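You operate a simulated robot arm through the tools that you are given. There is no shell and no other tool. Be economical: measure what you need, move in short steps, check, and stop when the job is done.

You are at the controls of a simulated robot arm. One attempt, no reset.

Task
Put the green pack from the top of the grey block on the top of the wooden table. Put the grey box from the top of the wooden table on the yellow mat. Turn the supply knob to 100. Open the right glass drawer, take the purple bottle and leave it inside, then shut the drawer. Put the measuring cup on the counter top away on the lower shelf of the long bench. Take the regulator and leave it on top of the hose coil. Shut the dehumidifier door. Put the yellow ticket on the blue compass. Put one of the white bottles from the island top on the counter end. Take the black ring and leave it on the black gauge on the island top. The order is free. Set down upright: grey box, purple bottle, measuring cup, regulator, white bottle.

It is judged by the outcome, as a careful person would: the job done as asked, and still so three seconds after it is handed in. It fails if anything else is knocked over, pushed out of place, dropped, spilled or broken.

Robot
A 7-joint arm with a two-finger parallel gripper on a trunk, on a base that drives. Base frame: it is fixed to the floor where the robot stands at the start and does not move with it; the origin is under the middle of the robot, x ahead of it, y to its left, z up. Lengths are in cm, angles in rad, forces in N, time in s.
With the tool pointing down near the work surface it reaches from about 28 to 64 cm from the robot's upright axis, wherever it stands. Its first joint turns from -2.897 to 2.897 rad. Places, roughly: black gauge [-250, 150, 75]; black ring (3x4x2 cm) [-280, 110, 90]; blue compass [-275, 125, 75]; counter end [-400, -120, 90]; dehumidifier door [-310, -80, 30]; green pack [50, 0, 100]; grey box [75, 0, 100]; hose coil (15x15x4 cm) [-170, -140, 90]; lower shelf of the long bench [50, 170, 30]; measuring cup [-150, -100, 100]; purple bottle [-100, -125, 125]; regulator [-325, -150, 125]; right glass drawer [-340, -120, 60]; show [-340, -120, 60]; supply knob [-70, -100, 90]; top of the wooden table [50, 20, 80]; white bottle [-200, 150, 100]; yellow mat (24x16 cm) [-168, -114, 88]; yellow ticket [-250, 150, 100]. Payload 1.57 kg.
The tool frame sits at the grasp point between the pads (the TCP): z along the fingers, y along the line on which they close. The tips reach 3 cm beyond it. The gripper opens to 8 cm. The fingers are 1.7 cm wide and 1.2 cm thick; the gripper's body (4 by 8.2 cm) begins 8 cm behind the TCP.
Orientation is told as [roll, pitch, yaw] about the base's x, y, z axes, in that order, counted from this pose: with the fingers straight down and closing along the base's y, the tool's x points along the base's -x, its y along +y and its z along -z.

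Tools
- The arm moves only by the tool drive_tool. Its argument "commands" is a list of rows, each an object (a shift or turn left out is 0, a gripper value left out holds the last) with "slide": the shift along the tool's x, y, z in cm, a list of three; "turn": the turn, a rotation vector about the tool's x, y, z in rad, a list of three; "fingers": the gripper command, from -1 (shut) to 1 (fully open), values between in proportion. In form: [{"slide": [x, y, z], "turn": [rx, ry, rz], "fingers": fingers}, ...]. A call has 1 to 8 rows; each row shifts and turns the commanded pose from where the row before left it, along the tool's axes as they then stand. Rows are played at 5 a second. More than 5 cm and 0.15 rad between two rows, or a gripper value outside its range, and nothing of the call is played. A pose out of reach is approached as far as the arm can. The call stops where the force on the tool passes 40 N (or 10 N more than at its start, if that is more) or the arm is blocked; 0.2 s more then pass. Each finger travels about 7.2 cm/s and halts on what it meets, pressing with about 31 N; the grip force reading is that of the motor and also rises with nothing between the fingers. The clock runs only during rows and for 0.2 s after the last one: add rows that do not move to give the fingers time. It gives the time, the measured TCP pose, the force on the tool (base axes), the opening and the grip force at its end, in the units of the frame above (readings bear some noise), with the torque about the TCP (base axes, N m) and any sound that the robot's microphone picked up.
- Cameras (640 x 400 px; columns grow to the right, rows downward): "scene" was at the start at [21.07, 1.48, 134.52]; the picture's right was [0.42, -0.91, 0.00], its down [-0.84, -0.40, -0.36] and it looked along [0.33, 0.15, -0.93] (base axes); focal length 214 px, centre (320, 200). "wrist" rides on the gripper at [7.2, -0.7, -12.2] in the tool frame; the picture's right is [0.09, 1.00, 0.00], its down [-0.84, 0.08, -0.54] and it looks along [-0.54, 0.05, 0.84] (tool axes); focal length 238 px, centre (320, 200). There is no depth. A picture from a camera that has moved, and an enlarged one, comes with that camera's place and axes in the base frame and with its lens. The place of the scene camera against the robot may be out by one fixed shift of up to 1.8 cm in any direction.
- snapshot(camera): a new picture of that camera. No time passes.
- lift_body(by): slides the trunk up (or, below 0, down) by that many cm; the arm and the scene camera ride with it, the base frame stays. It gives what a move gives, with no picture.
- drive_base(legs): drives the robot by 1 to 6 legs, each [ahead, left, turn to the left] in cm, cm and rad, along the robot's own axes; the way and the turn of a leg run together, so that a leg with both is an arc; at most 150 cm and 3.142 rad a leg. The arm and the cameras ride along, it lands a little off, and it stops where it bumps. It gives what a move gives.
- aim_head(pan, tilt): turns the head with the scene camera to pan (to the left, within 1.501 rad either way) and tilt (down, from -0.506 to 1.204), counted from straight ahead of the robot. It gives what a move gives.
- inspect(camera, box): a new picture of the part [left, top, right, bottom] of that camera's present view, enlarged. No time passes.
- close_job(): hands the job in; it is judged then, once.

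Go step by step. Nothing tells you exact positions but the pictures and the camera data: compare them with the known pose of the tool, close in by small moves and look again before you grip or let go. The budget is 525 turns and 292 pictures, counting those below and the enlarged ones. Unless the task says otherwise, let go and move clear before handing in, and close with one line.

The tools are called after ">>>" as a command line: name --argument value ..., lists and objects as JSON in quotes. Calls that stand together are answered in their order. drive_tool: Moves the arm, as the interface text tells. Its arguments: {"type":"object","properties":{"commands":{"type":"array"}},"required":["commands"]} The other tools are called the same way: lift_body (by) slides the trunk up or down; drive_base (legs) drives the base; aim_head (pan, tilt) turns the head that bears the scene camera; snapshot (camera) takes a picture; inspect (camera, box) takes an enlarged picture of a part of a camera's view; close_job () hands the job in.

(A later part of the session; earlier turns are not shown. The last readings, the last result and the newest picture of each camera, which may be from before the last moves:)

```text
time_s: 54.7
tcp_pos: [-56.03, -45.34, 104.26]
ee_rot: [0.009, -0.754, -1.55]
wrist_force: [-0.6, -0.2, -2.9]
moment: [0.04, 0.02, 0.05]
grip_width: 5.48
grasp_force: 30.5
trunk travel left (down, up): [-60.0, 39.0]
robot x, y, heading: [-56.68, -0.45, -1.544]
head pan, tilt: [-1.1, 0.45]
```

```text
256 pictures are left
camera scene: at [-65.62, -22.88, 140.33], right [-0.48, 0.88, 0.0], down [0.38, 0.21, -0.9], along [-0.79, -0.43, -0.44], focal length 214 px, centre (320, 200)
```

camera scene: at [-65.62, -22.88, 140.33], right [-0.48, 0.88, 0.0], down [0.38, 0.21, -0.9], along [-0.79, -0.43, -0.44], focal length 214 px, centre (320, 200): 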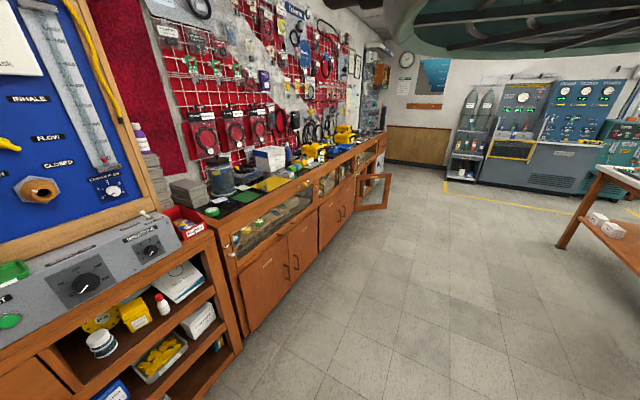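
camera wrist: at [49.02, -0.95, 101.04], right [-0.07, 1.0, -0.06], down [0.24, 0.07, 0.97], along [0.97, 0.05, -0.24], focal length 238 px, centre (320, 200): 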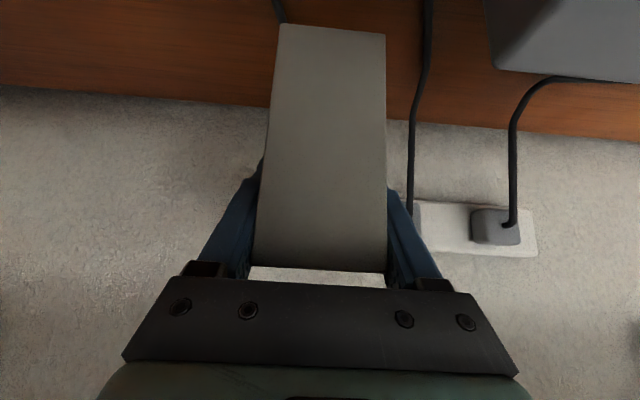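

The glass counter runs along -x on the right; the yellow mat is on it. Driving sideways to x≈-160 with the box and looking.

>>> drive_base --legs '[[0, -105, -0.03]]'

>>> aim_head --pan 0 --tilt 0.6

>>> snapshot --camera "scene"

```text
time_s: 60.2
tcp_pos: [-164.55, -46.31, 104.25]
ee_rot: [0.008, -0.756, -1.585]
wrist_force: [-0.1, 0.1, -1.3]
moment: [-0.01, 0.01, 0.0]
grip_width: 5.48
grasp_force: 31.0
trunk travel left (down, up): [-60.0, 39.0]
robot x, y, heading: [-163.85, -1.68, -1.582]
head pan, tilt: [-1.1, 0.45]
```

```text
time_s: 61.6
tcp_pos: [-164.5, -46.28, 104.26]
ee_rot: [0.009, -0.756, -1.587]
wrist_force: [-0.5, 0.0, -1.6]
moment: [0.02, 0.03, 0.0]
grip_width: 5.46
grasp_force: 31.2
trunk travel left (down, up): [-60.0, 39.0]
robot x, y, heading: [-164.05, -1.86, -1.588]
head pan, tilt: [0.0, 0.6]
```

```text
255 pictures are left
camera scene: at [-165.12, -28.19, 138.97], right [-1.0, 0.01, 0.0], down [0.01, 0.56, -0.83], along [-0.01, -0.82, -0.56], focal length 214 px, centre (320, 200)
```

scene: 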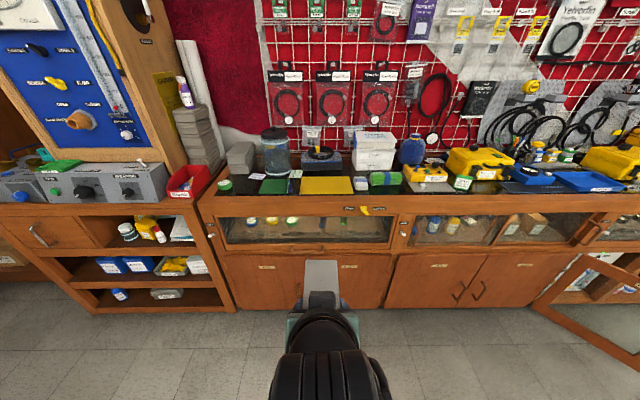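

Mat centre is about [-170, -114.6, 88]. Driving forward toward the counter.

>>> drive_base --legs '[[48, -5.5, 0.015]]'

>>> aim_head --pan 0 --tilt 0.8

>>> snapshot --camera "scene"

>>> snapshot --camera "wrist"

```text
time_s: 64.5
tcp_pos: [-169.42, -94.57, 104.32]
ee_rot: [0.008, -0.755, -1.571]
wrist_force: [0.7, -0.4, -1.0]
moment: [0.06, -0.01, 0.0]
grip_width: 5.47
grasp_force: 30.5
trunk travel left (down, up): [-60.0, 39.0]
robot x, y, heading: [-169.57, -50.03, -1.561]
head pan, tilt: [0.0, 0.6]
```

```text
time_s: 65.2
tcp_pos: [-169.52, -94.63, 104.27]
ee_rot: [0.009, -0.753, -1.571]
wrist_force: [0.8, -0.6, -1.6]
moment: [0.04, -0.02, -0.02]
grip_width: 5.49
grasp_force: 31.0
trunk travel left (down, up): [-60.0, 39.0]
robot x, y, heading: [-169.56, -49.64, -1.567]
head pan, tilt: [0.0, 0.799]
```

```text
254 pictures are left
camera scene: at [-170.39, -75.75, 137.29], right [-1.0, -0.01, 0.0], down [0.0, 0.72, -0.7], along [0.0, -0.7, -0.72], focal length 214 px, centre (320, 200)
```

scene: 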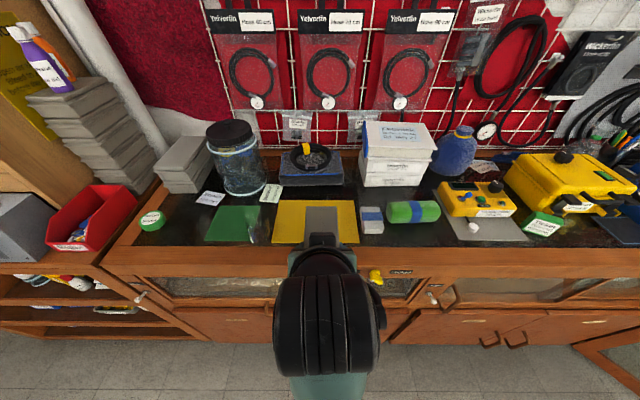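

```text
253 pictures are left
camera wrist: at [-170.2, -81.11, 108.19], right [1.0, 0.07, -0.06], down [0.07, -0.24, 0.97], along [0.06, -0.97, -0.24], focal length 238 px, centre (320, 200)
```

wrist: 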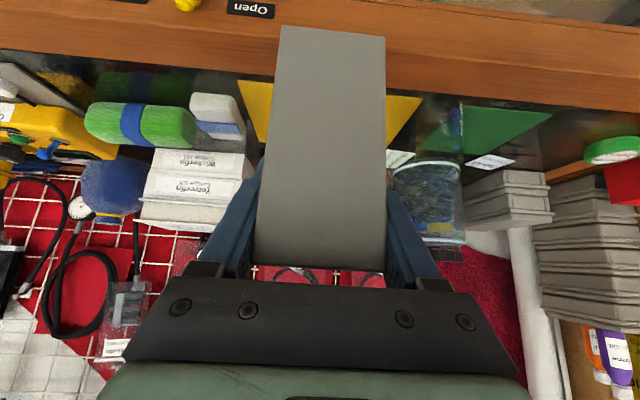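

>>> drive_base --legs '[[9, 0, 0]]'

>>> snapshot --camera "wrist"

```text
time_s: 66.3
tcp_pos: [-169.38, -103.81, 104.21]
ee_rot: [0.008, -0.755, -1.569]
wrist_force: [0.6, -0.2, -1.4]
moment: [0.05, -0.01, -0.03]
grip_width: 5.48
grasp_force: 30.9
trunk travel left (down, up): [-60.0, 39.0]
robot x, y, heading: [-169.48, -58.79, -1.566]
head pan, tilt: [0.0, 0.799]
```

```text
252 pictures are left
camera wrist: at [-170.14, -90.35, 108.17], right [1.0, 0.07, -0.06], down [0.07, -0.24, 0.97], along [0.06, -0.97, -0.24], focal length 238 px, centre (320, 200)
```

wrist: 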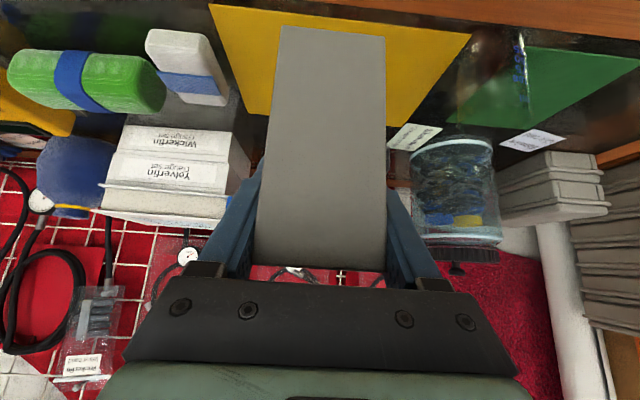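

>>> drive_tool --commands '[{"slide": [-0.44, 0, 3.1]}, {"slide": [-0.44, 0, 3.1]}, {"slide": [-0.44, 0, 3.1]}, {"slide": [-0.44, 0, 2.6]}, {"slide": [0, 0, 0]}]'

>>> snapshot --camera "wrist"

```text
time_s: 67.5
tcp_pos: [-169.43, -113.27, 96.87]
ee_rot: [0.008, -0.752, -1.57]
wrist_force: [-0.3, 0.1, -2.3]
moment: [0.01, -0.02, 0.03]
grip_width: 5.5
grasp_force: 30.8
trunk travel left (down, up): [-60.0, 39.0]
robot x, y, heading: [-169.74, -58.9, -1.562]
head pan, tilt: [0.0, 0.799]
```

```text
251 pictures are left
camera wrist: at [-170.08, -99.72, 100.77], right [1.0, 0.07, -0.06], down [0.07, -0.24, 0.97], along [0.06, -0.97, -0.24], focal length 238 px, centre (320, 200)
```

wrist: 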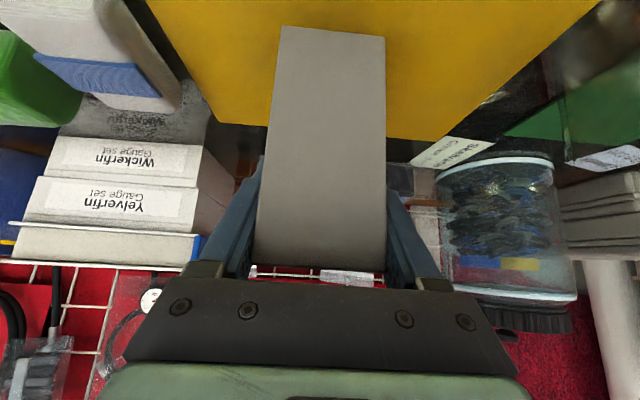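

>>> drive_tool --commands '[{"slide": [0.34, 0, 0.36]}, {"slide": [0.34, 0, 0.36]}, {"slide": [0.27, 0, 0.29]}, {"slide": [0.2, 0, 0.2]}, {"slide": [0.2, 0, 0.2]}]'

```text
time_s: 68.7
tcp_pos: [-169.29, -113.1, 94.96]
ee_rot: [0.006, -0.757, -1.57]
wrist_force: [0.2, 2.0, 3.2]
moment: [0.36, 0.16, -0.05]
grip_width: 5.48
grasp_force: 30.8
trunk travel left (down, up): [-60.0, 39.0]
robot x, y, heading: [-169.41, -59.16, -1.563]
head pan, tilt: [0.0, 0.799]
```

>>> drive_tool --commands '[{"slide": [0.1, 0, 0.1]}, {"fingers": 1}, {"slide": [0, 0, 0]}, {"slide": [0, 0, -2]}, {"slide": [0, 0, -4]}, {"slide": [0, 0, -4]}, {"slide": [0, 0, -2]}]'

>>> snapshot --camera "wrist"

>>> snapshot --camera "scene"

```text
time_s: 70.3
tcp_pos: [-169.24, -104.95, 103.69]
ee_rot: [0.008, -0.755, -1.571]
wrist_force: [-0.2, -0.2, 0.6]
moment: [-0.01, 0.02, 0.02]
grip_width: 8.01
grasp_force: 0.0
trunk travel left (down, up): [-60.0, 39.0]
robot x, y, heading: [-169.67, -59.11, -1.571]
head pan, tilt: [0.0, 0.799]
```

```text
250 pictures are left
camera wrist: at [-169.92, -91.49, 107.51], right [1.0, 0.07, -0.06], down [0.07, -0.24, 0.97], along [0.06, -0.97, -0.24], focal length 238 px, centre (320, 200)
```

wrist: 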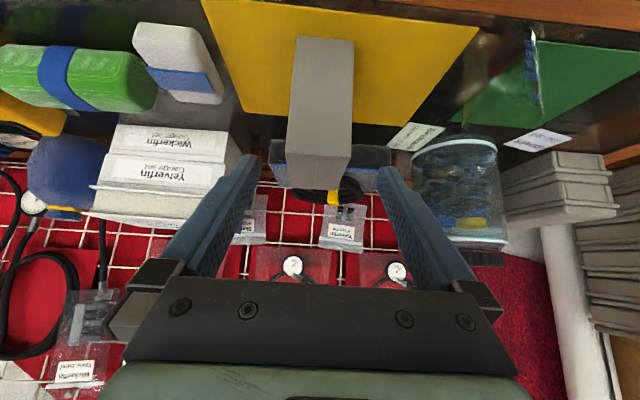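

```text
249 pictures are left
camera scene: at [-170.33, -84.9, 137.29], right [-1.0, -0.01, 0.0], down [0.0, 0.72, -0.7], along [0.0, -0.7, -0.72], focal length 214 px, centre (320, 200)
```

scene: 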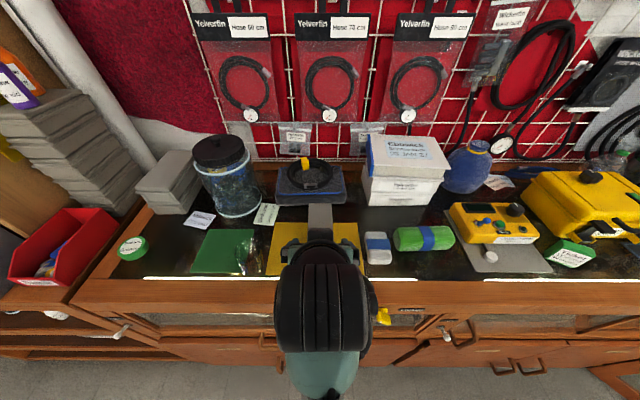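

The box stands upright on the mat. Next I back off and go to the console to look for the supply knob.

>>> drive_base --legs '[[-30, 0, 0], [0, 98, 0]]'

>>> aim_head --pan 0 --tilt 0.5

>>> snapshot --camera "scene"

```text
time_s: 77.1
tcp_pos: [-71.24, -75.27, 103.51]
ee_rot: [0.009, -0.757, -1.59]
wrist_force: [0.7, 0.1, 0.2]
moment: [-0.02, -0.03, 0.01]
grip_width: 7.97
grasp_force: 0.1
trunk travel left (down, up): [-60.0, 39.0]
robot x, y, heading: [-70.37, -29.53, -1.585]
head pan, tilt: [0.0, 0.799]
```

```text
time_s: 77.9
tcp_pos: [-71.29, -75.4, 103.66]
ee_rot: [0.01, -0.756, -1.59]
wrist_force: [0.0, 1.1, -0.1]
moment: [0.02, 0.01, 0.01]
grip_width: 8.02
grasp_force: 0.1
trunk travel left (down, up): [-60.0, 39.0]
robot x, y, heading: [-70.28, -29.29, -1.584]
head pan, tilt: [0.0, 0.499]
```

```text
248 pictures are left
camera scene: at [-71.99, -56.28, 139.88], right [-1.0, 0.02, 0.0], down [0.01, 0.48, -0.88], along [-0.01, -0.88, -0.48], focal length 214 px, centre (320, 200)
```

scene: 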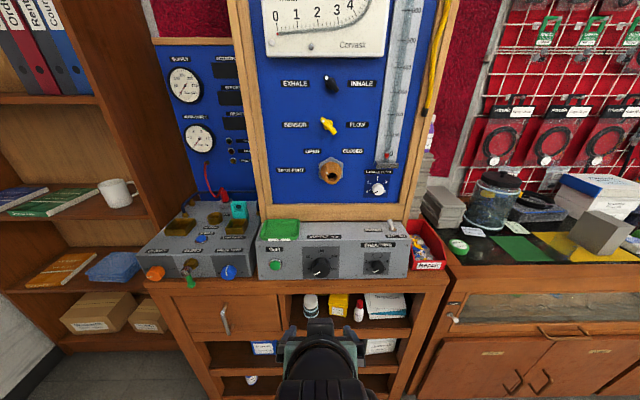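

>>> inspect --camera "scene" --box '[250, 210, 420, 290]'

>>> inspect --camera "scene" --box '[250, 70, 420, 220]'

>>> inspect --camera "scene" --box '[130, 180, 260, 300]'

```text
3.76 times, centred on (335, 250) of scene
camera zoom: at [-71.99, -56.28, 139.88], right [-1.0, 0.02, 0.0], down [0.01, 0.48, -0.88], along [-0.01, -0.88, -0.48], focal length 807 px, centre (264, 12)
```

zoom: 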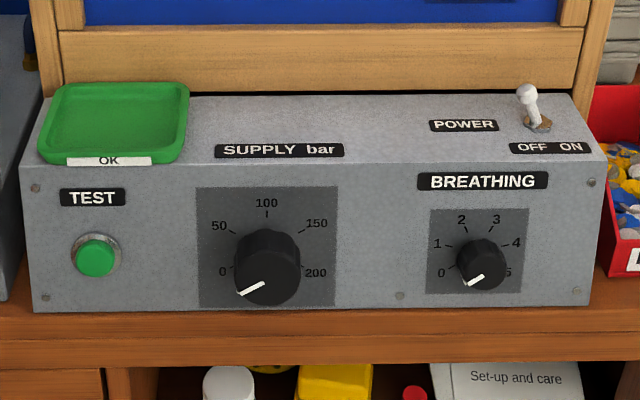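

```text
2.67 times, centred on (335, 145) of scene
camera zoom: at [-71.99, -56.28, 139.88], right [-1.0, 0.02, 0.0], down [0.01, 0.48, -0.88], along [-0.01, -0.88, -0.48], focal length 572 px, centre (280, 347)
```

zoom: 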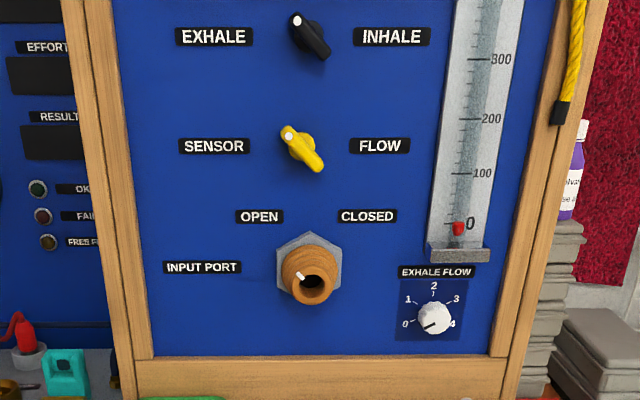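

```text
3.33 times, centred on (195, 240) of scene
camera zoom: at [-71.99, -56.28, 139.88], right [-1.0, 0.02, 0.0], down [0.01, 0.48, -0.88], along [-0.01, -0.88, -0.48], focal length 715 px, centre (737, 67)
```

zoom: 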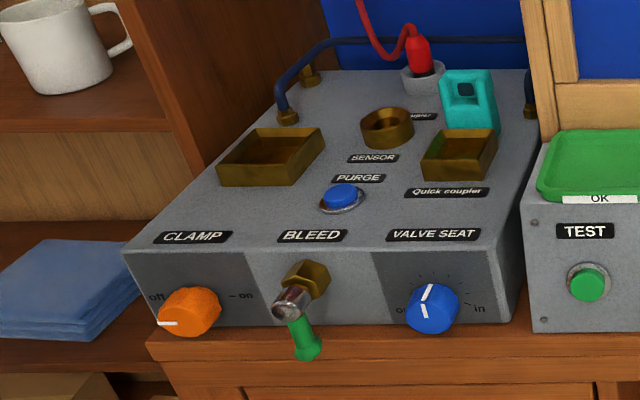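

The "SUPPLY bar" knob on the console's front face points at 0; 100 is straight up, so about 120° clockwise. I'll level the tool to face it.

>>> drive_tool --commands '[{"turn": [0, -0.15, 0]}, {"turn": [0, -0.15, 0]}, {"turn": [0, -0.15, 0]}, {"turn": [0, -0.15, 0]}, {"slide": [0, 0, 0]}]'

>>> snapshot --camera "wrist"

```text
time_s: 79.1
tcp_pos: [-71.37, -76.42, 103.18]
ee_rot: [0.028, -1.357, -1.612]
wrist_force: [0.9, 0.3, -1.3]
moment: [-0.01, 0.01, -0.05]
grip_width: 8.02
grasp_force: 0.0
out of reach, approached as far as the arm can: row 2
trunk travel left (down, up): [-60.0, 39.0]
robot x, y, heading: [-70.63, -29.51, -1.584]
head pan, tilt: [0.0, 0.499]
```

```text
244 pictures are left
camera wrist: at [-71.7, -63.06, 98.76], right [1.0, 0.01, -0.08], down [0.08, 0.35, 0.93], along [0.03, -0.94, 0.35], focal length 238 px, centre (320, 200)
```

wrist: 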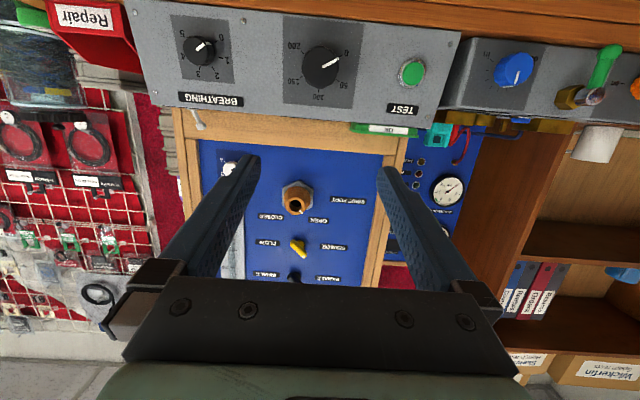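

>>> drive_tool --commands '[{"slide": [1.2, -0.3, 4], "turn": [-0.04, 0, 0]}, {"slide": [1.2, -0.3, 4]}, {"slide": [1.2, -0.3, 4]}, {"slide": [0, 0, 0]}]'

>>> drive_tool --commands '[{"turn": [0, 0, -0.15]}, {"turn": [0, 0, -0.15]}, {"turn": [0, 0, -0.15]}, {"turn": [0, 0, -0.15]}, {"turn": [0, 0, -0.15]}, {"turn": [0, 0, -0.15]}, {"turn": [0, 0, -0.15]}, {"slide": [0, 0, 0]}]'

>>> snapshot --camera "wrist"

>>> snapshot --camera "scene"

```text
time_s: 80.1
tcp_pos: [-72.19, -87.33, 97.19]
ee_rot: [0.068, -1.357, -1.611]
wrist_force: [0.4, -0.1, 0.4]
moment: [0.0, -0.01, -0.02]
grip_width: 7.99
grasp_force: 0.0
trunk travel left (down, up): [-60.0, 39.0]
robot x, y, heading: [-70.68, -29.36, -1.588]
head pan, tilt: [0.0, 0.499]
```

```text
time_s: 81.9
tcp_pos: [-72.12, -87.34, 97.11]
ee_rot: [-1.321, -0.522, -0.099]
wrist_force: [0.2, 0.7, 1.3]
moment: [0.0, 0.03, 0.03]
grip_width: 8.01
grasp_force: 0.1
trunk travel left (down, up): [-60.0, 39.0]
robot x, y, heading: [-70.68, -29.26, -1.589]
head pan, tilt: [0.0, 0.499]
```

```text
243 pictures are left
camera wrist: at [-78.9, -75.06, 96.66], right [0.42, 0.21, -0.88], down [0.75, 0.47, 0.47], along [0.51, -0.86, 0.05], focal length 238 px, centre (320, 200)
```

wrist: 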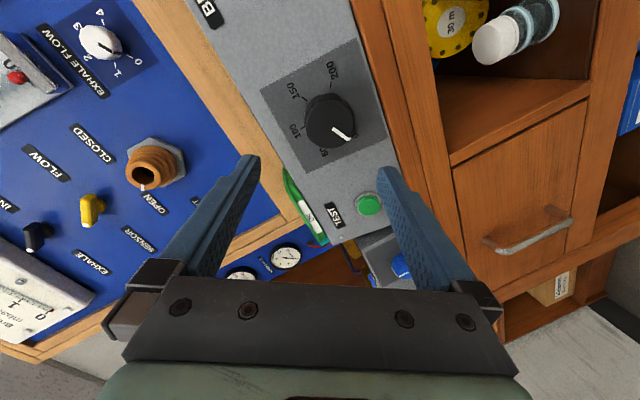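

```text
242 pictures are left
camera scene: at [-72.0, -56.28, 139.89], right [-1.0, 0.02, 0.0], down [0.01, 0.48, -0.88], along [-0.01, -0.88, -0.48], focal length 214 px, centre (320, 200)
```

scene: 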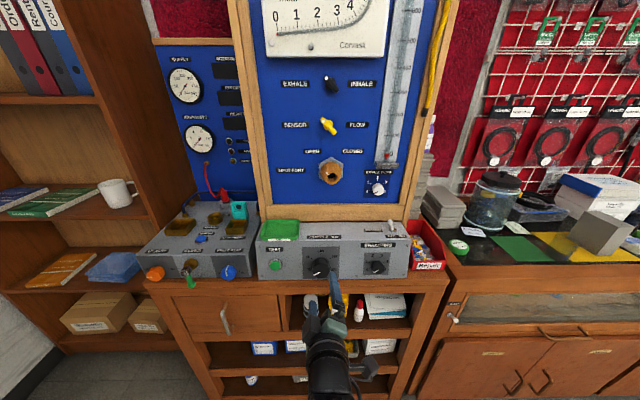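

>>> drive_tool --commands '[{"slide": [0.3, 0.4, 3]}, {"slide": [0.3, 0.4, 3]}, {"slide": [0, 0, 3]}, {"slide": [0, 0, 0]}]'

>>> snapshot --camera "wrist"

```text
time_s: 82.9
tcp_pos: [-71.92, -95.88, 93.91]
ee_rot: [-1.323, -0.523, -0.097]
wrist_force: [0.1, -0.9, 0.2]
moment: [0.04, -0.03, 0.0]
grip_width: 8.01
grasp_force: 0.0
trunk travel left (down, up): [-60.0, 39.0]
robot x, y, heading: [-70.52, -29.25, -1.586]
head pan, tilt: [0.0, 0.499]
```

```text
241 pictures are left
camera wrist: at [-78.71, -83.58, 93.56], right [0.42, 0.2, -0.88], down [0.75, 0.47, 0.47], along [0.51, -0.86, 0.05], focal length 238 px, centre (320, 200)
```

wrist: 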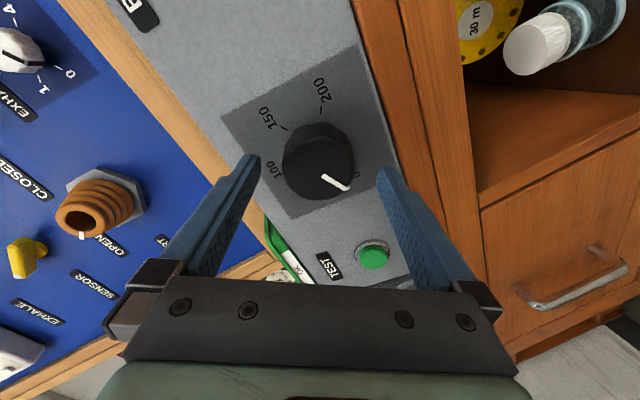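

>>> drive_tool --commands '[{"slide": [0, 0, 1.5]}, {"slide": [0, 0, 1]}, {"slide": [0, 0, 0.5]}, {"slide": [0, 0, 0]}]'

>>> snapshot --camera "wrist"

```text
time_s: 83.9
tcp_pos: [-71.78, -98.74, 93.5]
ee_rot: [-1.321, -0.521, -0.098]
wrist_force: [-0.2, -0.8, 0.1]
moment: [0.01, -0.02, 0.01]
grip_width: 8.01
grasp_force: 0.0
trunk travel left (down, up): [-60.0, 39.0]
robot x, y, heading: [-70.66, -29.37, -1.588]
head pan, tilt: [0.0, 0.499]
```

```text
240 pictures are left
camera wrist: at [-78.55, -86.56, 93.12], right [0.42, 0.2, -0.88], down [0.75, 0.47, 0.47], along [0.51, -0.86, 0.05], focal length 238 px, centre (320, 200)
```

wrist: 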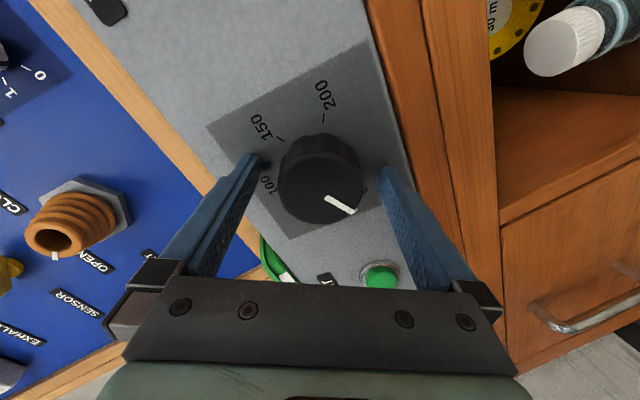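

>>> drive_tool --commands '[{"fingers": -1}, {"slide": [0, 0, 0]}, {"slide": [0, 0, 0]}, {"slide": [0, 0, 0]}]'

>>> drive_tool --commands '[{"turn": [0, 0, 0.1]}, {"turn": [0, 0, 0.15]}, {"turn": [0, 0, 0.15]}, {"turn": [0, 0, 0.15]}, {"turn": [0, 0, 0.15]}, {"slide": [0, 0, 0]}]'

>>> snapshot --camera "wrist"

```text
time_s: 84.9
tcp_pos: [-71.72, -98.77, 93.65]
ee_rot: [-1.323, -0.521, -0.099]
wrist_force: [0.6, -1.7, -2.3]
moment: [-0.99, 0.09, -0.72]
grip_width: 5.18
grasp_force: 45.1
trunk travel left (down, up): [-60.0, 39.0]
robot x, y, heading: [-70.52, -28.86, -1.588]
head pan, tilt: [0.0, 0.499]
```

```text
time_s: 86.3
tcp_pos: [-71.86, -98.95, 93.77]
ee_rot: [-0.987, -1.178, -0.522]
wrist_force: [-1.4, -11.0, 5.6]
moment: [-0.58, 0.28, -1.27]
grip_width: 5.16
grasp_force: 44.9
trunk travel left (down, up): [-60.0, 39.0]
robot x, y, heading: [-70.67, -29.14, -1.586]
head pan, tilt: [0.0, 0.499]
```

```text
239 pictures are left
camera wrist: at [-75.16, -85.75, 89.82], right [0.91, 0.11, -0.4], down [0.34, 0.38, 0.86], along [0.25, -0.92, 0.31], focal length 238 px, centre (320, 200)
```

wrist: 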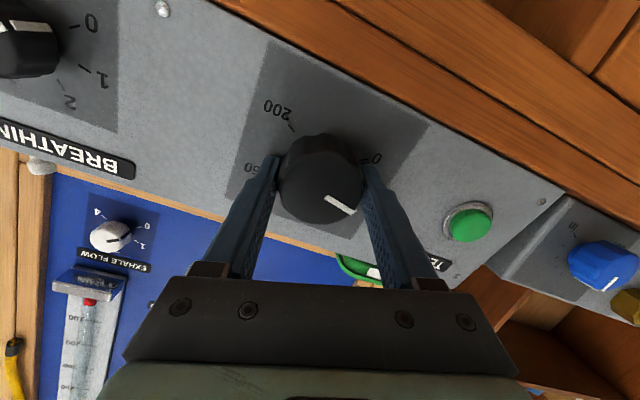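

>>> drive_tool --commands '[{"turn": [0, 0, 0.15]}, {"turn": [0, 0, 0.15]}, {"turn": [0, 0, 0.15]}, {"turn": [0, 0, 0.15]}, {"turn": [0, 0, 0.15]}, {"turn": [0, 0, 0.15]}, {"turn": [0, 0, 0.15]}, {"turn": [0, 0, 0.15]}]'

>>> inspect --camera "scene" --box '[270, 220, 370, 290]'

>>> snapshot --camera "wrist"

```text
time_s: 88.1
tcp_pos: [-72.19, -98.74, 93.52]
ee_rot: [1.296, -0.684, -2.941]
wrist_force: [-15.1, -12.7, 8.7]
moment: [0.17, 0.22, -1.1]
grip_width: 5.07
grasp_force: 44.9
trunk travel left (down, up): [-60.0, 39.0]
robot x, y, heading: [-70.36, -29.09, -1.588]
head pan, tilt: [0.0, 0.499]
```

```text
5.71 times, centred on (320, 255) of scene
camera zoom: at [-72.19, -56.32, 139.88], right [-1.0, 0.02, 0.0], down [0.01, 0.48, -0.88], along [-0.01, -0.88, -0.48], focal length 1226 px, centre (320, -114)
```

zoom: 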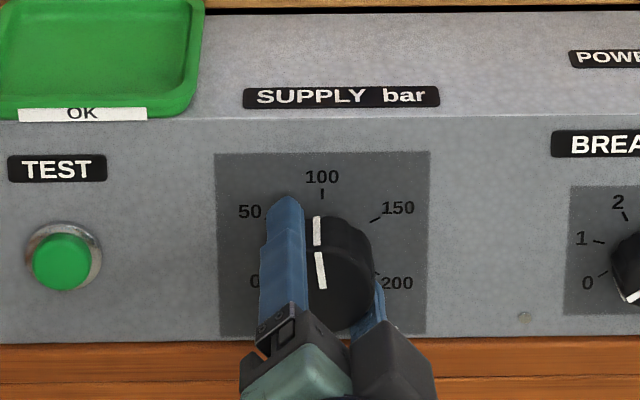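

```text
237 pictures are left
camera wrist: at [-67.35, -85.77, 91.11], right [0.72, -0.13, 0.69], down [-0.6, 0.39, 0.7], along [-0.36, -0.91, 0.2], focal length 238 px, centre (320, 200)
```

wrist: 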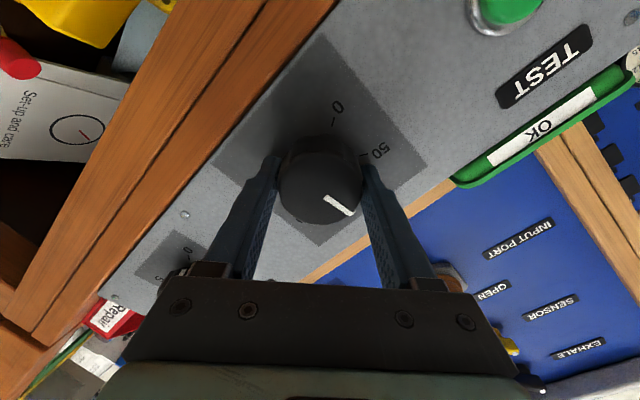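

>>> drive_tool --commands '[{"turn": [0, 0, 0.12]}, {"slide": [0, 0, 0]}, {"fingers": 0.6}, {"slide": [0, 0, 0]}, {"slide": [0, 0, -3]}, {"slide": [0, 0, -3]}, {"slide": [0, 0, -4]}, {"slide": [0, 0, -4]}]'

>>> inspect --camera "scene" --box '[270, 220, 370, 290]'

>>> inspect --camera "wrist" --box '[240, 60, 400, 240]'

```text
time_s: 89.9
tcp_pos: [-72.44, -85.04, 96.74]
ee_rot: [1.314, -0.571, -2.974]
wrist_force: [0.7, 0.0, -0.6]
moment: [0.01, 0.0, 0.01]
grip_width: 6.4
grasp_force: 0.1
trunk travel left (down, up): [-60.0, 39.0]
robot x, y, heading: [-70.48, -29.34, -1.585]
head pan, tilt: [0.0, 0.499]
```

```text
5.71 times, centred on (320, 255) of scene
camera zoom: at [-71.99, -56.23, 139.9], right [-1.0, 0.02, 0.0], down [0.01, 0.48, -0.88], along [-0.01, -0.88, -0.48], focal length 1226 px, centre (320, -114)
```

zoom: 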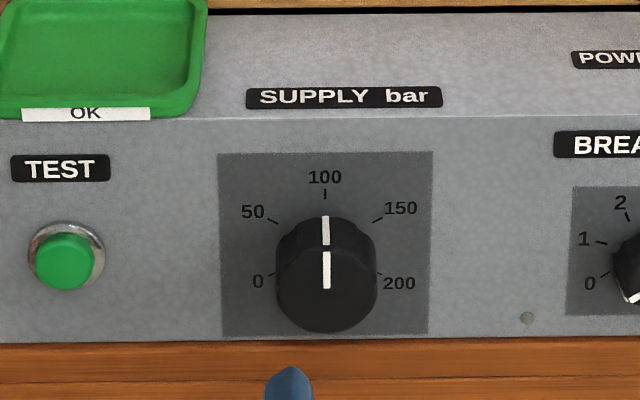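

```text
2.22 times, centred on (320, 150) of wrist
camera zoom: at [-67.11, -72.08, 94.85], right [0.63, -0.15, 0.76], down [-0.67, 0.4, 0.63], along [-0.4, -0.91, 0.15], focal length 530 px, centre (320, 311)
```

zoom: 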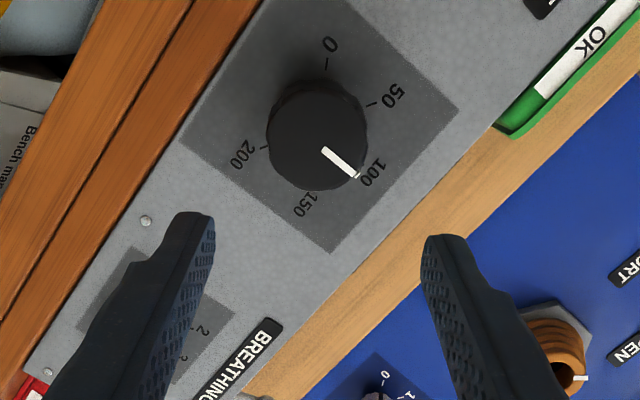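

Knob is at 100. Now I'll straighten the tool and head over toward the right end of the counter to see the drawer, the regulator and the open door.

>>> drive_tool --commands '[{"turn": [0, 0, -0.15]}, {"turn": [0, 0, -0.15]}, {"turn": [0, 0, -0.15]}, {"turn": [0, 0, -0.15]}, {"turn": [0, 0, -0.15]}, {"turn": [0, 0, -0.15]}, {"turn": [0, 0, -0.07]}, {"slide": [0, 0, -4]}]'

>>> drive_base --legs '[[12, 0, 0]]'

>>> aim_head --pan -0.5 --tilt 0.5

>>> snapshot --camera "scene"

```text
time_s: 91.7
tcp_pos: [-72.24, -81.16, 97.4]
ee_rot: [0.065, -1.358, -1.61]
wrist_force: [-0.1, 0.0, 0.2]
moment: [0.0, 0.0, -0.01]
grip_width: 6.4
grasp_force: 0.0
trunk travel left (down, up): [-60.0, 39.0]
robot x, y, heading: [-70.66, -29.3, -1.584]
head pan, tilt: [0.0, 0.499]
```

```text
time_s: 92.9
tcp_pos: [-72.43, -93.0, 97.22]
ee_rot: [0.07, -1.354, -1.614]
wrist_force: [1.0, 0.7, 0.4]
moment: [-0.02, -0.02, 0.03]
grip_width: 6.39
grasp_force: 0.1
trunk travel left (down, up): [-60.0, 39.0]
robot x, y, heading: [-70.84, -41.09, -1.587]
head pan, tilt: [0.0, 0.499]
```

```text
time_s: 93.8
tcp_pos: [-72.41, -92.98, 97.43]
ee_rot: [0.07, -1.355, -1.614]
wrist_force: [-0.6, 0.4, 0.6]
moment: [0.02, -0.01, -0.03]
grip_width: 6.39
grasp_force: 0.1
trunk travel left (down, up): [-60.0, 39.0]
robot x, y, heading: [-70.45, -40.75, -1.582]
head pan, tilt: [-0.499, 0.499]
```

```text
234 pictures are left
camera scene: at [-76.53, -66.94, 139.89], right [-0.87, 0.49, 0.0], down [0.24, 0.42, -0.88], along [-0.43, -0.76, -0.48], focal length 214 px, centre (320, 200)
```

scene: 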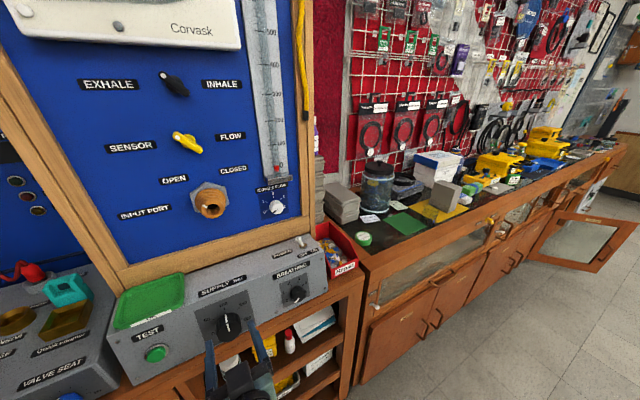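

>>> drive_base --legs '[[-38, 0, 0.015], [0, -115, 0], [0, -115, 0]]'

>>> aim_head --pan 0 --tilt 0.55

>>> snapshot --camera "scene"

```text
time_s: 107.1
tcp_pos: [-300.43, -53.56, 97.21]
ee_rot: [0.07, -1.353, -1.618]
wrist_force: [0.6, -0.5, 0.8]
moment: [-0.01, 0.0, -0.01]
grip_width: 6.41
grasp_force: 0.1
trunk travel left (down, up): [-60.0, 39.0]
robot x, y, heading: [-298.55, -1.56, -1.59]
head pan, tilt: [-0.499, 0.499]
```

```text
time_s: 108.0
tcp_pos: [-300.24, -53.54, 97.33]
ee_rot: [0.071, -1.355, -1.617]
wrist_force: [-1.0, 0.3, 0.5]
moment: [-0.04, 0.01, -0.01]
grip_width: 6.39
grasp_force: 0.0
trunk travel left (down, up): [-60.0, 39.0]
robot x, y, heading: [-298.74, -1.53, -1.585]
head pan, tilt: [0.0, 0.55]
```

```text
233 pictures are left
camera scene: at [-299.99, -28.54, 139.43], right [-1.0, 0.02, 0.0], down [0.01, 0.52, -0.85], along [-0.02, -0.85, -0.52], focal length 214 px, centre (320, 200)
```

scene: 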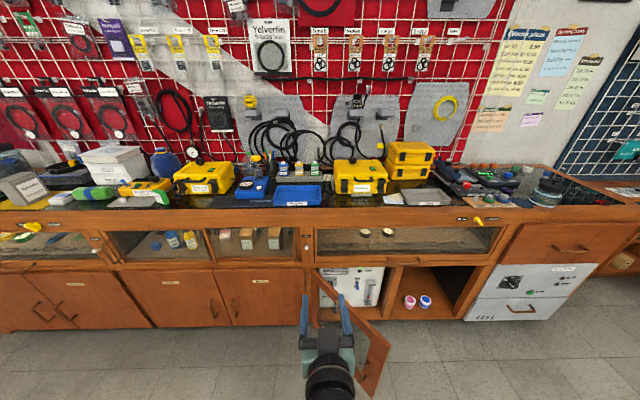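

>>> inspect --camera "scene" --box '[290, 190, 530, 340]'

>>> inspect --camera "scene" --box '[360, 120, 620, 240]'

>>> inspect --camera "scene" --box '[160, 60, 440, 210]'

```text
2.67 times, centred on (410, 265) of scene
camera zoom: at [-299.99, -28.54, 139.43], right [-1.0, 0.02, 0.0], down [0.01, 0.52, -0.85], along [-0.02, -0.85, -0.52], focal length 572 px, centre (80, 27)
```

zoom: 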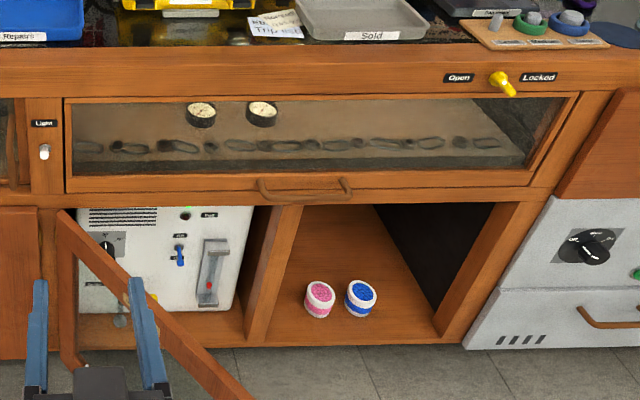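

```text
2.46 times, centred on (490, 180) of scene
camera zoom: at [-299.99, -28.54, 139.43], right [-1.0, 0.02, 0.0], down [0.01, 0.52, -0.85], along [-0.02, -0.85, -0.52], focal length 528 px, centre (-98, 249)
```

zoom: 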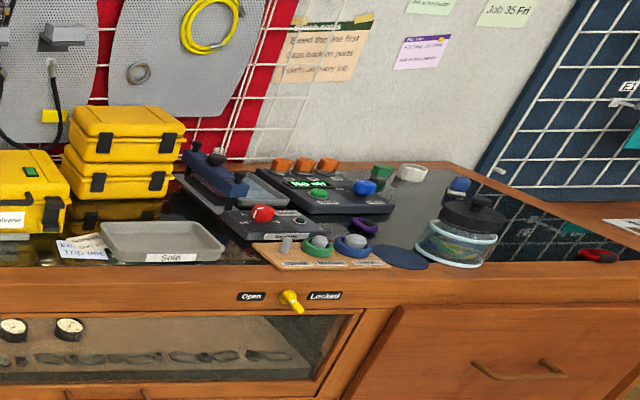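

```text
2.29 times, centred on (300, 135) of scene
camera zoom: at [-299.99, -28.54, 139.43], right [-1.0, 0.02, 0.0], down [0.01, 0.52, -0.85], along [-0.02, -0.85, -0.52], focal length 490 px, centre (366, 349)
```

zoom: 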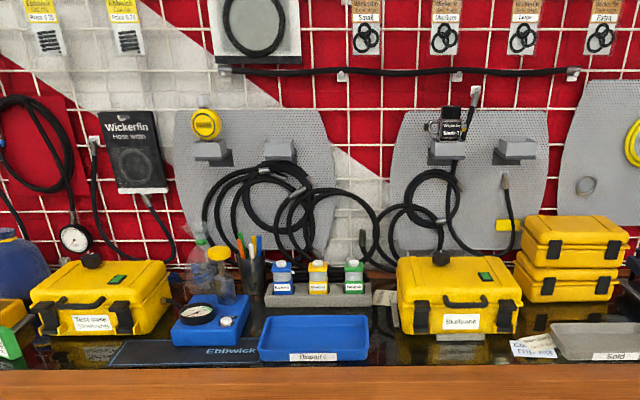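

The right glass drawer is at x≈-316..-385 (handle near [-341,-104,57]); the dehumidifier door below is open about 50° from its hinge at x≈-299. I'll shut that door first: lower the trunk and push it with closed fingers.

>>> drive_tool --commands '[{"fingers": -1}, {"slide": [0, 0, 0]}, {"slide": [0, 0, 0]}, {"slide": [0, 0, 0]}]'

>>> lift_body --by -54

>>> aim_head --pan -0.2 --tilt 0.6

>>> snapshot --camera "scene"

```text
time_s: 109.0
tcp_pos: [-300.34, -53.51, 97.34]
ee_rot: [0.07, -1.354, -1.618]
wrist_force: [-0.6, 0.4, -1.0]
moment: [0.01, -0.01, -0.02]
grip_width: 0.04
grasp_force: 21.9
trunk travel left (down, up): [-60.0, 39.0]
robot x, y, heading: [-298.78, -1.41, -1.59]
head pan, tilt: [0.0, 0.55]
```

```text
refused: -54 is not a number from -40 to 40
```

```text
time_s: 109.7
tcp_pos: [-300.29, -53.55, 97.23]
ee_rot: [0.07, -1.353, -1.619]
wrist_force: [0.1, -0.2, -0.4]
moment: [0.01, -0.03, -0.02]
grip_width: 0.0
grasp_force: 21.7
trunk travel left (down, up): [-60.0, 39.0]
robot x, y, heading: [-298.29, -1.55, -1.592]
head pan, tilt: [-0.201, 0.6]
```

```text
229 pictures are left
camera scene: at [-301.73, -28.19, 138.98], right [-0.98, 0.22, 0.0], down [0.12, 0.55, -0.83], along [-0.18, -0.81, -0.56], focal length 214 px, centre (320, 200)
```

scene: 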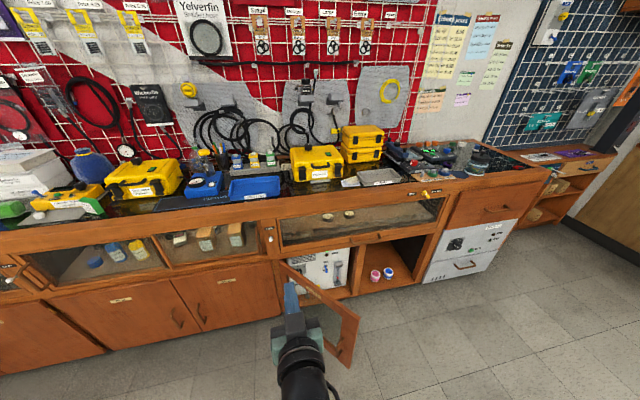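

>>> lift_body --by -40

>>> lift_body --by -14

>>> drive_base --legs '[[15.5, -17.5, 0]]'

>>> snapshot --camera "scene"

>>> snapshot --camera "wrist"

```text
time_s: 113.5
tcp_pos: [-300.23, -53.59, 57.32]
ee_rot: [0.071, -1.353, -1.617]
wrist_force: [-0.1, -0.6, -0.3]
moment: [-0.02, 0.03, 0.0]
grip_width: 0.0
grasp_force: 21.2
trunk travel left (down, up): [-20.0, 79.0]
robot x, y, heading: [-298.69, -1.73, -1.591]
head pan, tilt: [-0.201, 0.6]
```

```text
time_s: 115.2
tcp_pos: [-300.34, -53.64, 43.41]
ee_rot: [0.069, -1.353, -1.62]
wrist_force: [0.0, -0.5, 0.6]
moment: [0.01, -0.01, 0.0]
grip_width: 0.0
grasp_force: 21.4
trunk travel left (down, up): [-6.0, 93.0]
robot x, y, heading: [-298.67, -1.36, -1.584]
head pan, tilt: [-0.201, 0.6]
```

```text
time_s: 117.0
tcp_pos: [-318.03, -68.83, 43.22]
ee_rot: [0.07, -1.355, -1.615]
wrist_force: [0.0, 0.3, 0.0]
moment: [-0.03, 0.0, 0.01]
grip_width: 0.0
grasp_force: 21.1
trunk travel left (down, up): [-6.0, 93.0]
robot x, y, heading: [-316.4, -16.41, -1.587]
head pan, tilt: [-0.201, 0.6]
```

```text
228 pictures are left
camera scene: at [-319.42, -43.43, 84.98], right [-0.98, 0.22, 0.0], down [0.12, 0.55, -0.83], along [-0.18, -0.81, -0.56], focal length 214 px, centre (320, 200)
```

scene: 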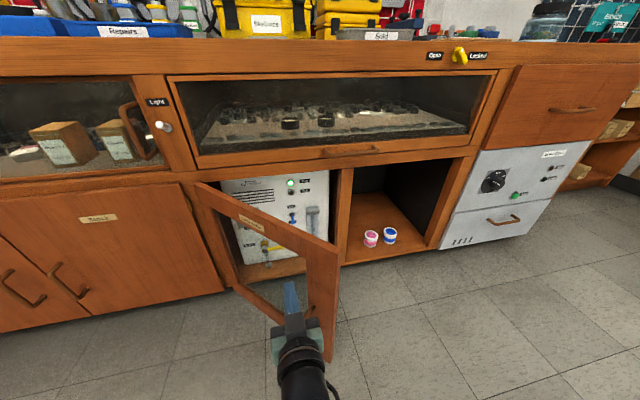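

```text
227 pictures are left
camera wrist: at [-318.79, -55.52, 38.89], right [1.0, 0.04, -0.08], down [0.06, 0.35, 0.93], along [0.07, -0.94, 0.35], focal length 238 px, centre (320, 200)
```

wrist: 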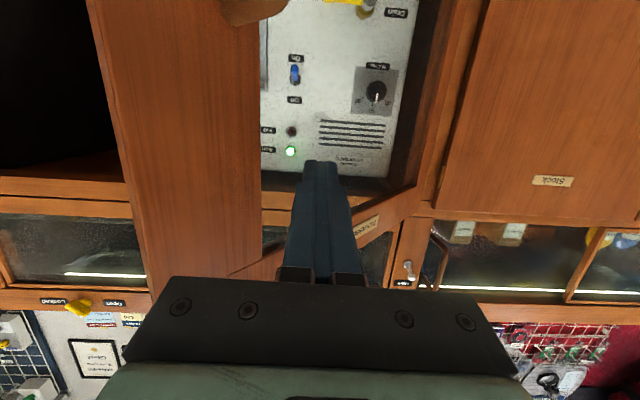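

>>> drive_base --legs '[[-1.8, -5.5, 0]]'

>>> drive_base --legs '[[7, -7.5, 0], [6.5, -4, 0], [6.5, -3.5, 0]]'

>>> snapshot --camera "scene"

```text
time_s: 117.9
tcp_pos: [-323.42, -66.83, 43.43]
ee_rot: [0.068, -1.355, -1.616]
wrist_force: [0.1, -0.6, -0.2]
moment: [0.01, -0.01, 0.0]
grip_width: 0.0
grasp_force: 21.1
trunk travel left (down, up): [-6.0, 93.0]
robot x, y, heading: [-321.64, -14.66, -1.587]
head pan, tilt: [-0.201, 0.6]
```

```text
time_s: 120.4
tcp_pos: [-338.91, -86.35, 43.41]
ee_rot: [0.068, -1.353, -1.62]
wrist_force: [0.0, -0.2, 0.3]
moment: [-0.03, -0.05, 0.01]
grip_width: 0.0
grasp_force: 21.3
trunk travel left (down, up): [-6.0, 93.0]
robot x, y, heading: [-336.85, -34.94, -1.591]
head pan, tilt: [-0.201, 0.6]
```

```text
226 pictures are left
camera scene: at [-340.34, -61.0, 84.98], right [-0.98, 0.22, 0.0], down [0.12, 0.55, -0.83], along [-0.18, -0.8, -0.56], focal length 214 px, centre (320, 200)
```

scene: 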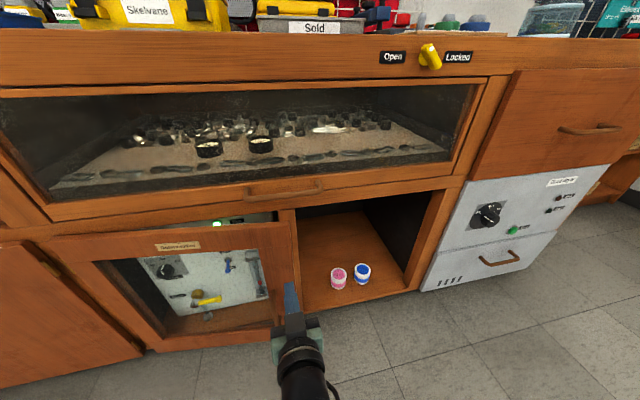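

>>> drive_base --legs '[[7, 0, 0], [6, 0, 0]]'

>>> snapshot --camera "scene"

```text
time_s: 121.8
tcp_pos: [-339.06, -95.37, 43.36]
ee_rot: [0.07, -1.351, -1.616]
wrist_force: [-0.7, 4.5, 1.6]
moment: [-0.06, 0.02, 0.02]
grip_width: 0.0
grasp_force: 21.2
trunk travel left (down, up): [-6.0, 93.0]
robot x, y, heading: [-337.17, -44.11, -1.586]
head pan, tilt: [-0.201, 0.6]
stopped in leg 2: the force on the tool passed its limit at 200 N (the readings are from after the stop); the commanded pose is now the measured one
```

```text
225 pictures are left
camera scene: at [-340.49, -70.56, 84.98], right [-0.98, 0.22, 0.0], down [0.12, 0.55, -0.83], along [-0.18, -0.81, -0.56], focal length 214 px, centre (320, 200)
```

scene: 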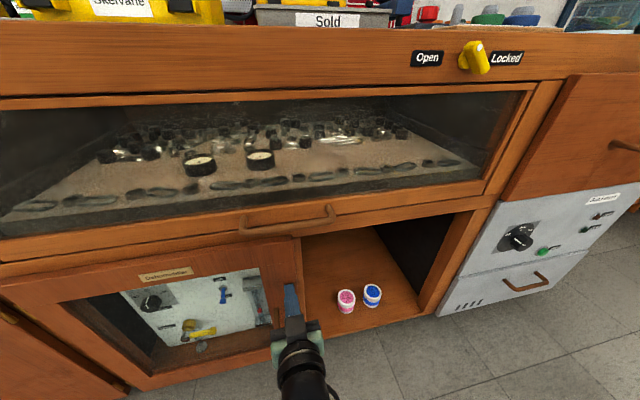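

>>> inspect --camera "scene" --box '[120, 190, 340, 360]'

>>> snapshot --camera "wrist"

>>> inspect --camera "scene" --box '[400, 30, 540, 90]'

```text
2.35 times, centred on (230, 275) of scene
camera zoom: at [-340.49, -70.56, 84.98], right [-0.98, 0.22, 0.0], down [0.12, 0.55, -0.83], along [-0.18, -0.81, -0.56], focal length 505 px, centre (532, 24)
```

zoom: 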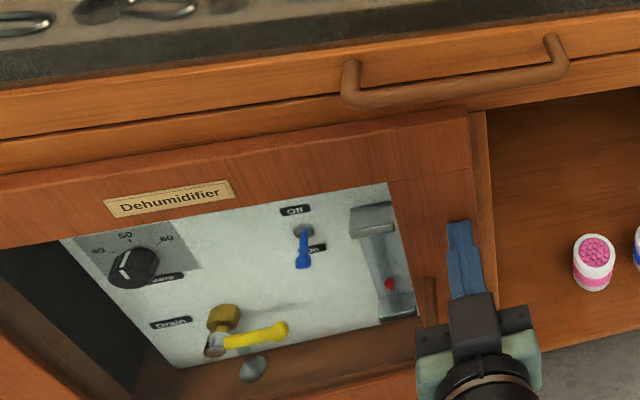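

```text
223 pictures are left
camera wrist: at [-339.88, -82.15, 38.99], right [1.0, 0.04, -0.07], down [0.06, 0.35, 0.94], along [0.06, -0.94, 0.34], focal length 238 px, centre (320, 200)
```

wrist: 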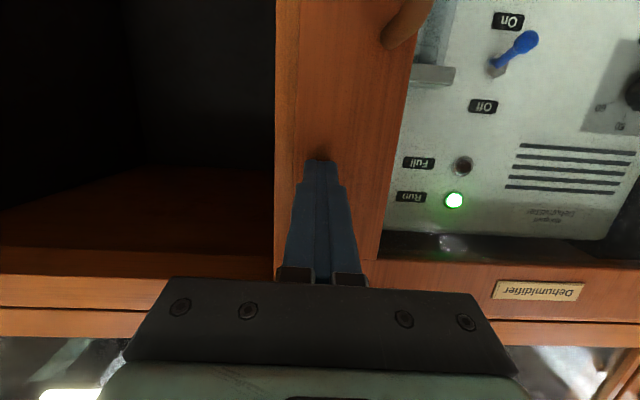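

```text
4.57 times, centred on (470, 60) of scene
camera zoom: at [-340.49, -70.56, 84.98], right [-0.98, 0.22, 0.0], down [0.12, 0.55, -0.83], along [-0.18, -0.81, -0.56], focal length 980 px, centre (-366, 840)
```

zoom: 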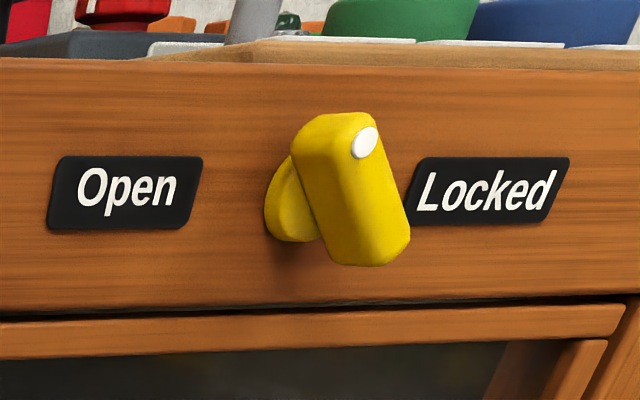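

The door appears shut, and I see the drawer's yellow lock lever has its dot toward "Locked", so it must be turned to "Open" first. Backing off and checking the door.

>>> drive_base --legs '[[-22, 0, 0]]'

>>> aim_head --pan 0.25 --tilt 0.75

>>> snapshot --camera "scene"

```text
time_s: 123.5
tcp_pos: [-338.66, -73.55, 43.34]
ee_rot: [0.068, -1.348, -1.614]
wrist_force: [-0.6, 0.5, 0.0]
moment: [-0.03, 0.03, 0.02]
grip_width: 0.0
grasp_force: 21.4
trunk travel left (down, up): [-6.0, 93.0]
robot x, y, heading: [-336.78, -22.12, -1.592]
head pan, tilt: [-0.201, 0.6]
```

```text
time_s: 124.4
tcp_pos: [-338.61, -73.49, 43.44]
ee_rot: [0.067, -1.351, -1.615]
wrist_force: [-0.1, -1.1, -0.3]
moment: [0.02, -0.01, -0.02]
grip_width: 0.01
grasp_force: 21.1
trunk travel left (down, up): [-6.0, 93.0]
robot x, y, heading: [-336.77, -21.89, -1.585]
head pan, tilt: [0.25, 0.75]
```

```text
221 pictures are left
camera scene: at [-336.21, -48.07, 83.69], right [-0.97, -0.23, 0.0], down [-0.16, 0.66, -0.73], along [0.17, -0.71, -0.68], focal length 214 px, centre (320, 200)
```

scene: 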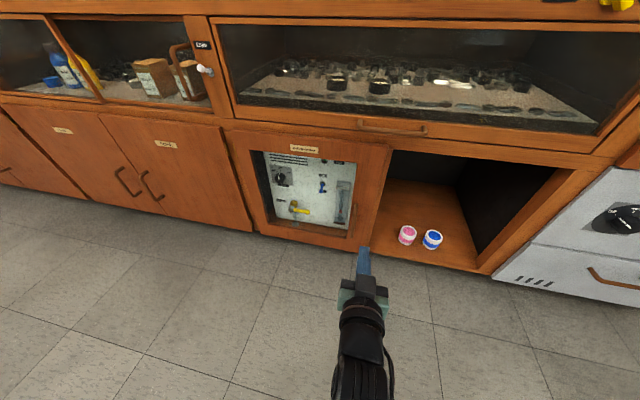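

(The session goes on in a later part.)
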